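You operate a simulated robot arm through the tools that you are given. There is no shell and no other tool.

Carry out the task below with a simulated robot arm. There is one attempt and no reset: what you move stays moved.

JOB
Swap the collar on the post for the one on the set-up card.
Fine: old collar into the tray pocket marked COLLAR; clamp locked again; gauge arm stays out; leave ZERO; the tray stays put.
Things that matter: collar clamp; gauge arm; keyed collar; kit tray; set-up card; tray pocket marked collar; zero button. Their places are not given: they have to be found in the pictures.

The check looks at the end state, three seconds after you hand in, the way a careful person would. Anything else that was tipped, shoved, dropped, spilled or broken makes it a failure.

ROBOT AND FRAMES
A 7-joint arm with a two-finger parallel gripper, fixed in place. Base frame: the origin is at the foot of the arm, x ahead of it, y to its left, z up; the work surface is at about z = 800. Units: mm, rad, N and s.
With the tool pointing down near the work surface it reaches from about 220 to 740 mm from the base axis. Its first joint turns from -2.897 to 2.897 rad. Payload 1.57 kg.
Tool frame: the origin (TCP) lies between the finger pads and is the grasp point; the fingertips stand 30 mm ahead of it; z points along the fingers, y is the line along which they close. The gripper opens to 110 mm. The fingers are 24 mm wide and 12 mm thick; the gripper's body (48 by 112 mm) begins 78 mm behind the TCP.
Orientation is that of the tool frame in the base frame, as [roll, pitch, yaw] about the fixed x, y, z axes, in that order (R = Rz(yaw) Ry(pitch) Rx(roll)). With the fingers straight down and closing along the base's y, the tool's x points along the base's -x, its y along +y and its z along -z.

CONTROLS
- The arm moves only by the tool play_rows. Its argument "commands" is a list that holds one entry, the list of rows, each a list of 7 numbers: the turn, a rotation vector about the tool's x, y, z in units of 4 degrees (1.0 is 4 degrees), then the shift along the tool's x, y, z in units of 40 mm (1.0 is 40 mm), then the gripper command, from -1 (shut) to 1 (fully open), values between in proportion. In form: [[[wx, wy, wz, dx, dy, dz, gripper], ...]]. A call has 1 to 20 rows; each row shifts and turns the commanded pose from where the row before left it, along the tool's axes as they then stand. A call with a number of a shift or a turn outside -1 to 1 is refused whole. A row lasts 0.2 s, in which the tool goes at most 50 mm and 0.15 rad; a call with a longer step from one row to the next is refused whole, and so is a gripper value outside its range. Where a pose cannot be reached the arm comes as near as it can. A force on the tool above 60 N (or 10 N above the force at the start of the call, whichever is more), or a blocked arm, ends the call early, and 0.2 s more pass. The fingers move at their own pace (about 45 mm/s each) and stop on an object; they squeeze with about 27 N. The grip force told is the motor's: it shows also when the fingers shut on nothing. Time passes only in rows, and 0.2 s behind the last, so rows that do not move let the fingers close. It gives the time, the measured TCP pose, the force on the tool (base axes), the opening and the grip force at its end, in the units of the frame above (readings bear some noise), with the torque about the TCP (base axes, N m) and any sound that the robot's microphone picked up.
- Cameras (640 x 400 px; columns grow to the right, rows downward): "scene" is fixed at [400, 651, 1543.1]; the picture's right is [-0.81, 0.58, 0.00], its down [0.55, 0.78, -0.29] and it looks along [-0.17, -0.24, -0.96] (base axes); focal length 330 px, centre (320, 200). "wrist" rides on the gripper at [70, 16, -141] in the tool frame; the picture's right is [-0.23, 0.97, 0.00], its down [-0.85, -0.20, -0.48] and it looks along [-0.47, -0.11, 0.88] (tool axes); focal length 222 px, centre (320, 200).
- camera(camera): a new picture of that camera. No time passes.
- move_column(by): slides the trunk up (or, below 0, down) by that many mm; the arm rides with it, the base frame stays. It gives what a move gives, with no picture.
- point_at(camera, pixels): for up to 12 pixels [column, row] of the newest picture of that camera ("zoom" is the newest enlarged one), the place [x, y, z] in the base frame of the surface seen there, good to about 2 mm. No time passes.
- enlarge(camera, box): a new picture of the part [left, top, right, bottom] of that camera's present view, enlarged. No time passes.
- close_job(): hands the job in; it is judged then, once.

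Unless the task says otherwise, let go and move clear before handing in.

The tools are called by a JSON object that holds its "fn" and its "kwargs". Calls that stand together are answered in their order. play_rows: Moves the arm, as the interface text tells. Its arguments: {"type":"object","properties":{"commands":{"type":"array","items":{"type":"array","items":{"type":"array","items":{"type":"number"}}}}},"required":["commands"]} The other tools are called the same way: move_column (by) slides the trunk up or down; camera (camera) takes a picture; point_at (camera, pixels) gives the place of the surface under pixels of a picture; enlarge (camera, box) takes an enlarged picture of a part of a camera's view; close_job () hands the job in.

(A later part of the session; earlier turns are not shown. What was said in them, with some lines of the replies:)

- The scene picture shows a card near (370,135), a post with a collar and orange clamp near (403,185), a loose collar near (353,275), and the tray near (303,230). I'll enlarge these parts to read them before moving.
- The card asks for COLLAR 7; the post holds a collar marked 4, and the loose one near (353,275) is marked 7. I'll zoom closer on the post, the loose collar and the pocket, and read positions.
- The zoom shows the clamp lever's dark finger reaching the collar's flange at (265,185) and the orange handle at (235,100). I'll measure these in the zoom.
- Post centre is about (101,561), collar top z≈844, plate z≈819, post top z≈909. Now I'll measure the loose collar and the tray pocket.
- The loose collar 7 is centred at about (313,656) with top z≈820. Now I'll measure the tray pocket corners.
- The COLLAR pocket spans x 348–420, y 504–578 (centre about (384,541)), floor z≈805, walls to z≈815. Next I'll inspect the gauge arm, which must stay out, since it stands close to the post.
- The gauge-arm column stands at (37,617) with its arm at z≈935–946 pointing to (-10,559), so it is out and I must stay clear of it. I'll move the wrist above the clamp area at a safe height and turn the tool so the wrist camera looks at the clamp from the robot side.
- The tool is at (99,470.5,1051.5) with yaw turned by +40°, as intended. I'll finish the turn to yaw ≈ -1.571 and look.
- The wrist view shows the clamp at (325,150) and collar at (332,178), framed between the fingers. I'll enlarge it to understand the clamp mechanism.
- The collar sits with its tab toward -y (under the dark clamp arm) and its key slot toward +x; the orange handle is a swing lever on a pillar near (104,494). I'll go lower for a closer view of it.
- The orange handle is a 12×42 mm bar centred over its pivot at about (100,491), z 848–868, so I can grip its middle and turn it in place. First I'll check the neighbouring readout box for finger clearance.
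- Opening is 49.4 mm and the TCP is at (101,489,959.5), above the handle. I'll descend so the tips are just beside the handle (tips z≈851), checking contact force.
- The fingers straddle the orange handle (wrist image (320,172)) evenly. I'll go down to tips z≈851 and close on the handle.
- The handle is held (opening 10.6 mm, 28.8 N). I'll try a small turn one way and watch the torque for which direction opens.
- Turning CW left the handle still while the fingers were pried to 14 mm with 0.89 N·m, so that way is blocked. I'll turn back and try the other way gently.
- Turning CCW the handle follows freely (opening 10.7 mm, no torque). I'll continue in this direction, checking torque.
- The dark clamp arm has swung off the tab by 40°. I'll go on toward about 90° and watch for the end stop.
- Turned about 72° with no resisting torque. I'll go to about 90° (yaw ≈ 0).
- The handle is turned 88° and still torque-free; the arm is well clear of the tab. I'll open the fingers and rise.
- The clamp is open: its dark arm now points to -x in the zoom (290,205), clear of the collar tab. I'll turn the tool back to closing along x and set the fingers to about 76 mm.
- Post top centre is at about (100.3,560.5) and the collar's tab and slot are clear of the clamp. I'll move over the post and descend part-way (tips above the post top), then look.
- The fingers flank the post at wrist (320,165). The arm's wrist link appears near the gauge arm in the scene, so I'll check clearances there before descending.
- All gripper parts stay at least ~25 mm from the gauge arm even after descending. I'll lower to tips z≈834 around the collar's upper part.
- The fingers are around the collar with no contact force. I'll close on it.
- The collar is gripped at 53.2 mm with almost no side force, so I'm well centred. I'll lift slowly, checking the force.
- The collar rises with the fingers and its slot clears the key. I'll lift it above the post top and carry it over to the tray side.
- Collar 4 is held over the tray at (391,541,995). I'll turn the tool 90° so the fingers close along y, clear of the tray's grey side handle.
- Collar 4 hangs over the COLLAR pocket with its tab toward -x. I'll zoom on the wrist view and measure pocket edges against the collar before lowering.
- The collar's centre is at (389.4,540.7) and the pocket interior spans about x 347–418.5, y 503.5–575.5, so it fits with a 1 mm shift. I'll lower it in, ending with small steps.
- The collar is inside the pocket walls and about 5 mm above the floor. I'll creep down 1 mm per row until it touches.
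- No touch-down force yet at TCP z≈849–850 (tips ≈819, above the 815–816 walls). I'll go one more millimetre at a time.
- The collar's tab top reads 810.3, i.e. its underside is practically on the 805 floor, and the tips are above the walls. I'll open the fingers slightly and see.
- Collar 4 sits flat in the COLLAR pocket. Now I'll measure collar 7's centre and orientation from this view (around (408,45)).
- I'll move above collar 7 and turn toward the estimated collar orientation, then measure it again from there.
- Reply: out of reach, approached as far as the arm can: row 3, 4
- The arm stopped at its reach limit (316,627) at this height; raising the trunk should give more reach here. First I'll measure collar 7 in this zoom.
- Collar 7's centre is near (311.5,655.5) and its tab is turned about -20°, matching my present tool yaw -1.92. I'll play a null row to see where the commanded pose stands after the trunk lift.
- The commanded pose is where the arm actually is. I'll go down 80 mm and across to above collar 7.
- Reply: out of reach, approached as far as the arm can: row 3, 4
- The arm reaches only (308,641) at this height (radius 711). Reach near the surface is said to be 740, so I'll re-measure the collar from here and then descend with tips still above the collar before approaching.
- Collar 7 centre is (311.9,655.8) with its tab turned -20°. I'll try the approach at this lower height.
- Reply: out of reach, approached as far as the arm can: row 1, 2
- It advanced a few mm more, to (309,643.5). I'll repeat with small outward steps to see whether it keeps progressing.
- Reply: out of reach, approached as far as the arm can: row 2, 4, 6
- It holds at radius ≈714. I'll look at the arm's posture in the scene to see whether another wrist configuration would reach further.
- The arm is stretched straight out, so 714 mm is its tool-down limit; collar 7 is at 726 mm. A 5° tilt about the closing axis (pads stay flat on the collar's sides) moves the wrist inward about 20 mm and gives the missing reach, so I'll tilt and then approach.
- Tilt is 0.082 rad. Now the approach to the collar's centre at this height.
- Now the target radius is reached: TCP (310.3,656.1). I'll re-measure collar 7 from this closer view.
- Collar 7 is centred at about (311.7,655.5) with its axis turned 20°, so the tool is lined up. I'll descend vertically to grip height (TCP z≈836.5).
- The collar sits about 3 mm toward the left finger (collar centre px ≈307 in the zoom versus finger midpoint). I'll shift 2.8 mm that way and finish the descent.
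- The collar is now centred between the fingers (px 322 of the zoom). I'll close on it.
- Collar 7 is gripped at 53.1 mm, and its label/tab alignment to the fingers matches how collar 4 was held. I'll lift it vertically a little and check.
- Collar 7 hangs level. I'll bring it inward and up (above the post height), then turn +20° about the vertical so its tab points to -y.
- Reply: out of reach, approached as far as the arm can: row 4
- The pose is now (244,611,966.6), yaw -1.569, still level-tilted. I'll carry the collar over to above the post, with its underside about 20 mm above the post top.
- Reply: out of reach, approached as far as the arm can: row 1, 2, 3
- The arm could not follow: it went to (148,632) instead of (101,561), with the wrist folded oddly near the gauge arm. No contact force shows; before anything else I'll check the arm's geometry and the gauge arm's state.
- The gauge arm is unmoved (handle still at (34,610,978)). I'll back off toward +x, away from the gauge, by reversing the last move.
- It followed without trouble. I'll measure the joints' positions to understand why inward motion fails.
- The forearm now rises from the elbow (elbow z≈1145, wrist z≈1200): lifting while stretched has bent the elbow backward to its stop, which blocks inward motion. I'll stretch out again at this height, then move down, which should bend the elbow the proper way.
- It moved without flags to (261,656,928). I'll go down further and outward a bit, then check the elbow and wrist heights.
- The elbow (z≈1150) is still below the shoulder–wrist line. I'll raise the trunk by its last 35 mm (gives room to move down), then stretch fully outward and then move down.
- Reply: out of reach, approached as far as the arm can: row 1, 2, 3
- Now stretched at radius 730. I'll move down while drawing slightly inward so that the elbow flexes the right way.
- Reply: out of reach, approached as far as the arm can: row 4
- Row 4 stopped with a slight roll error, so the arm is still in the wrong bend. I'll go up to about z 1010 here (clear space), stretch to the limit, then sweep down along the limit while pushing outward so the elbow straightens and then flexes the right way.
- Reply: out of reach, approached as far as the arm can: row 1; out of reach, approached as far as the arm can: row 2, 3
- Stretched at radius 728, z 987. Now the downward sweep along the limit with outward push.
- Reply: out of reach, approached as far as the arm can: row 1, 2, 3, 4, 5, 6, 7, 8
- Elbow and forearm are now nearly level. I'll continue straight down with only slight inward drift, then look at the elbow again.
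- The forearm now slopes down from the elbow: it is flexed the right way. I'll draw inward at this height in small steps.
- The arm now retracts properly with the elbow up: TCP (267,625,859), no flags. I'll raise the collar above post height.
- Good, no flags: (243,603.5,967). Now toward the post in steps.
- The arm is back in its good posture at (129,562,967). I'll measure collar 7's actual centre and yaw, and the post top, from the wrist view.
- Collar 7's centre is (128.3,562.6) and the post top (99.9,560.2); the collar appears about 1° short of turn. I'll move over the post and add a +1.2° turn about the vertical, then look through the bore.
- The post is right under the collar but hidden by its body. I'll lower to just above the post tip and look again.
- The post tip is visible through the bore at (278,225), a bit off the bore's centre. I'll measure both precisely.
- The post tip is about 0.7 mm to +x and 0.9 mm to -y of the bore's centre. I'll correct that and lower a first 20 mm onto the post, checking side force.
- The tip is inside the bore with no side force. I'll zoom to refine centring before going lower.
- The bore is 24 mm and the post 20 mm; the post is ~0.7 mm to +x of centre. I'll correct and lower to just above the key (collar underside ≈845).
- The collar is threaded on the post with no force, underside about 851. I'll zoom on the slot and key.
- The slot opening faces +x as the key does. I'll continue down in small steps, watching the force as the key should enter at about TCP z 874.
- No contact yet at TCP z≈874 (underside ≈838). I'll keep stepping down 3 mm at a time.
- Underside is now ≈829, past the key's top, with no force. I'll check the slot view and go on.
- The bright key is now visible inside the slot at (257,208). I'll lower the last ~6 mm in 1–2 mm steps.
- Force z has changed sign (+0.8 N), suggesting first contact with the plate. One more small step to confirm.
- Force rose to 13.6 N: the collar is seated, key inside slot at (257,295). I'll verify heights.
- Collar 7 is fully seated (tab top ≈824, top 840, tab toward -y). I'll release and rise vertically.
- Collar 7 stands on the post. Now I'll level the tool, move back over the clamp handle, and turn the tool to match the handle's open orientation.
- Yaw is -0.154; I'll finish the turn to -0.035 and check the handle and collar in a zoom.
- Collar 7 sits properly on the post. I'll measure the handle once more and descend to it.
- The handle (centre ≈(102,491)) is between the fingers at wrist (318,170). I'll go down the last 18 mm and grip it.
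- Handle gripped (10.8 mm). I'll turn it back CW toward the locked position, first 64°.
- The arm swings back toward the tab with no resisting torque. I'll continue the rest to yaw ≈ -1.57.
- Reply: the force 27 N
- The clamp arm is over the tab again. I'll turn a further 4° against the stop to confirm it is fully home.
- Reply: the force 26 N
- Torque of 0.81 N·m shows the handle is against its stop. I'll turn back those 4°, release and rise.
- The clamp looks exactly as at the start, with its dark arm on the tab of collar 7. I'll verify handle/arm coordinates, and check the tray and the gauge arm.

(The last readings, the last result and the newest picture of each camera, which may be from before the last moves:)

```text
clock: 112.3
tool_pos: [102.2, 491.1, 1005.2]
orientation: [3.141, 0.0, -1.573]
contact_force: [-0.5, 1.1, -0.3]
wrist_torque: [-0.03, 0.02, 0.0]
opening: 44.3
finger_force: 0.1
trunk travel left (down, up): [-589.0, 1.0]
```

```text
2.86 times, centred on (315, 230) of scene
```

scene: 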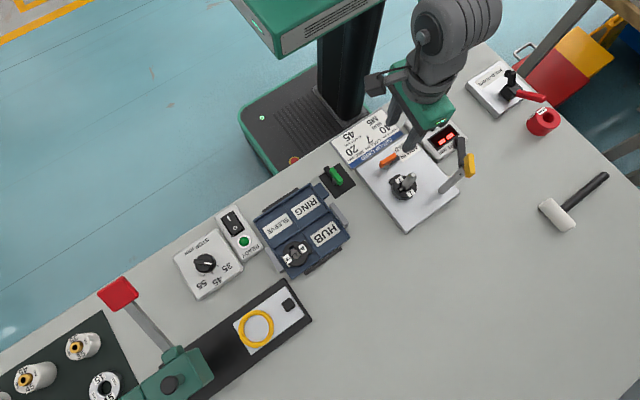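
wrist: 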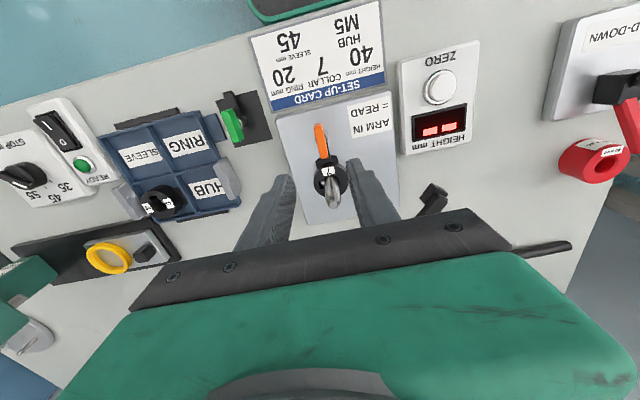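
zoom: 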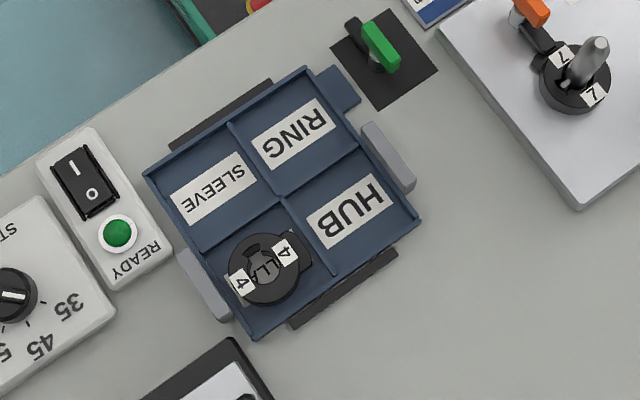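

Everything checks out: handle against its stop as at the start, collar 7 seated under the clamp arm, collar 4 flat in the COLLAR pocket, tray and gauge arm unmoved. I'll move the arm up and clear, then take a last look.

{"fn": "play_rows", "kwargs": {"commands": [[[0, 0, 0, 0, 0, -0.8, -0.2], [0, 0, 0, 0, 0, -0.8, -0.2], [0, 0, 0, 0.6, 0, -0.5, -0.2], [0, 0, 0, 0.8, 0, 0, -0.2], [0, 0, 0, 0.8, 0, 0, -0.2], [0, 0, 0, 0, 0, 0, -0.2]]]}}

{"fn": "camera", "kwargs": {"camera": "scene"}}

{"fn": "enlarge", "kwargs": {"camera": "scene", "box": [325, 90, 485, 240]}}

```text
clock: 113.8
tool_pos: [102.7, 404.6, 1089.1]
orientation: [3.14, 0.0, -1.572]
contact_force: [-0.9, -0.2, 0.1]
wrist_torque: [0.03, 0.03, 0.01]
opening: 44.0
finger_force: 0.1
trunk travel left (down, up): [-589.0, 1.0]
```

```text
taken
```

scene: 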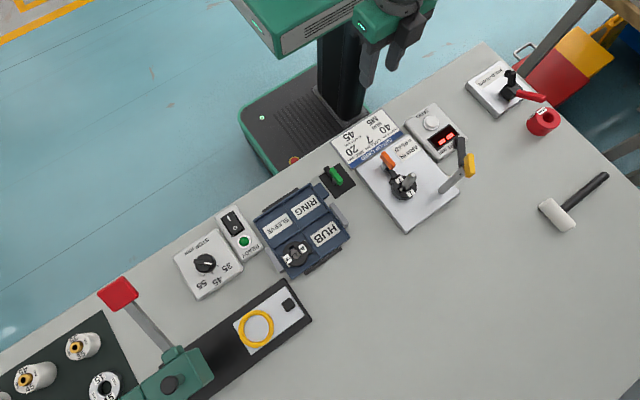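

```text
2.67 times, centred on (405, 165) of scene
```

zoom: 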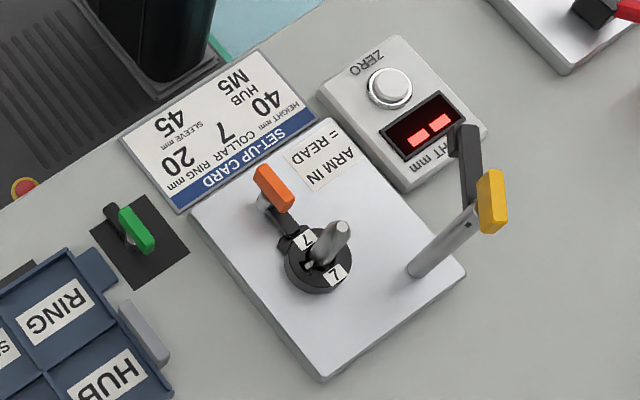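

The last pictures show collar 7 on the post at (403,185) with the clamp back in its locked position. Collar 4 is in the COLLAR pocket at (295,252). The gauge arm, ZERO button and tray are as they were, and the arm is clear, so I'm handing the job in.

{"fn": "close_job", "kwargs": {}}

```text
The job is handed in.
```

The collars are swapped: collar 7, the one the set-up card calls for, is on the post, and collar 4 is in the tray pocket marked COLLAR. I've handed the job in; no verdict has come back yet.

- **Collar 7:** it is seated on the plate with its slot over the key and its tab under the clamp arm.
- **Clamp:** I turned the handle back until it met its stop. It sits where it was at the start, to within the accuracy of the readings.
- **Collar 4:** it lies flat in its pocket.
- **Left alone:** the gauge arm stayed out, ZERO was not pressed and the tray did not move.

**Carrying collar 7 to the post:** collar 7 lay at the edge of the arm's reach, so I had to tilt the gripper slightly to pick it up. On the way back the arm's elbow locked the wrong way and swung the tool off course, near the gauge arm. No contact registered, and the gauge arm read the same position before and after.

I also raised the trunk by 114 mm during the job and left it there. The gripper is empty and clear of the table.
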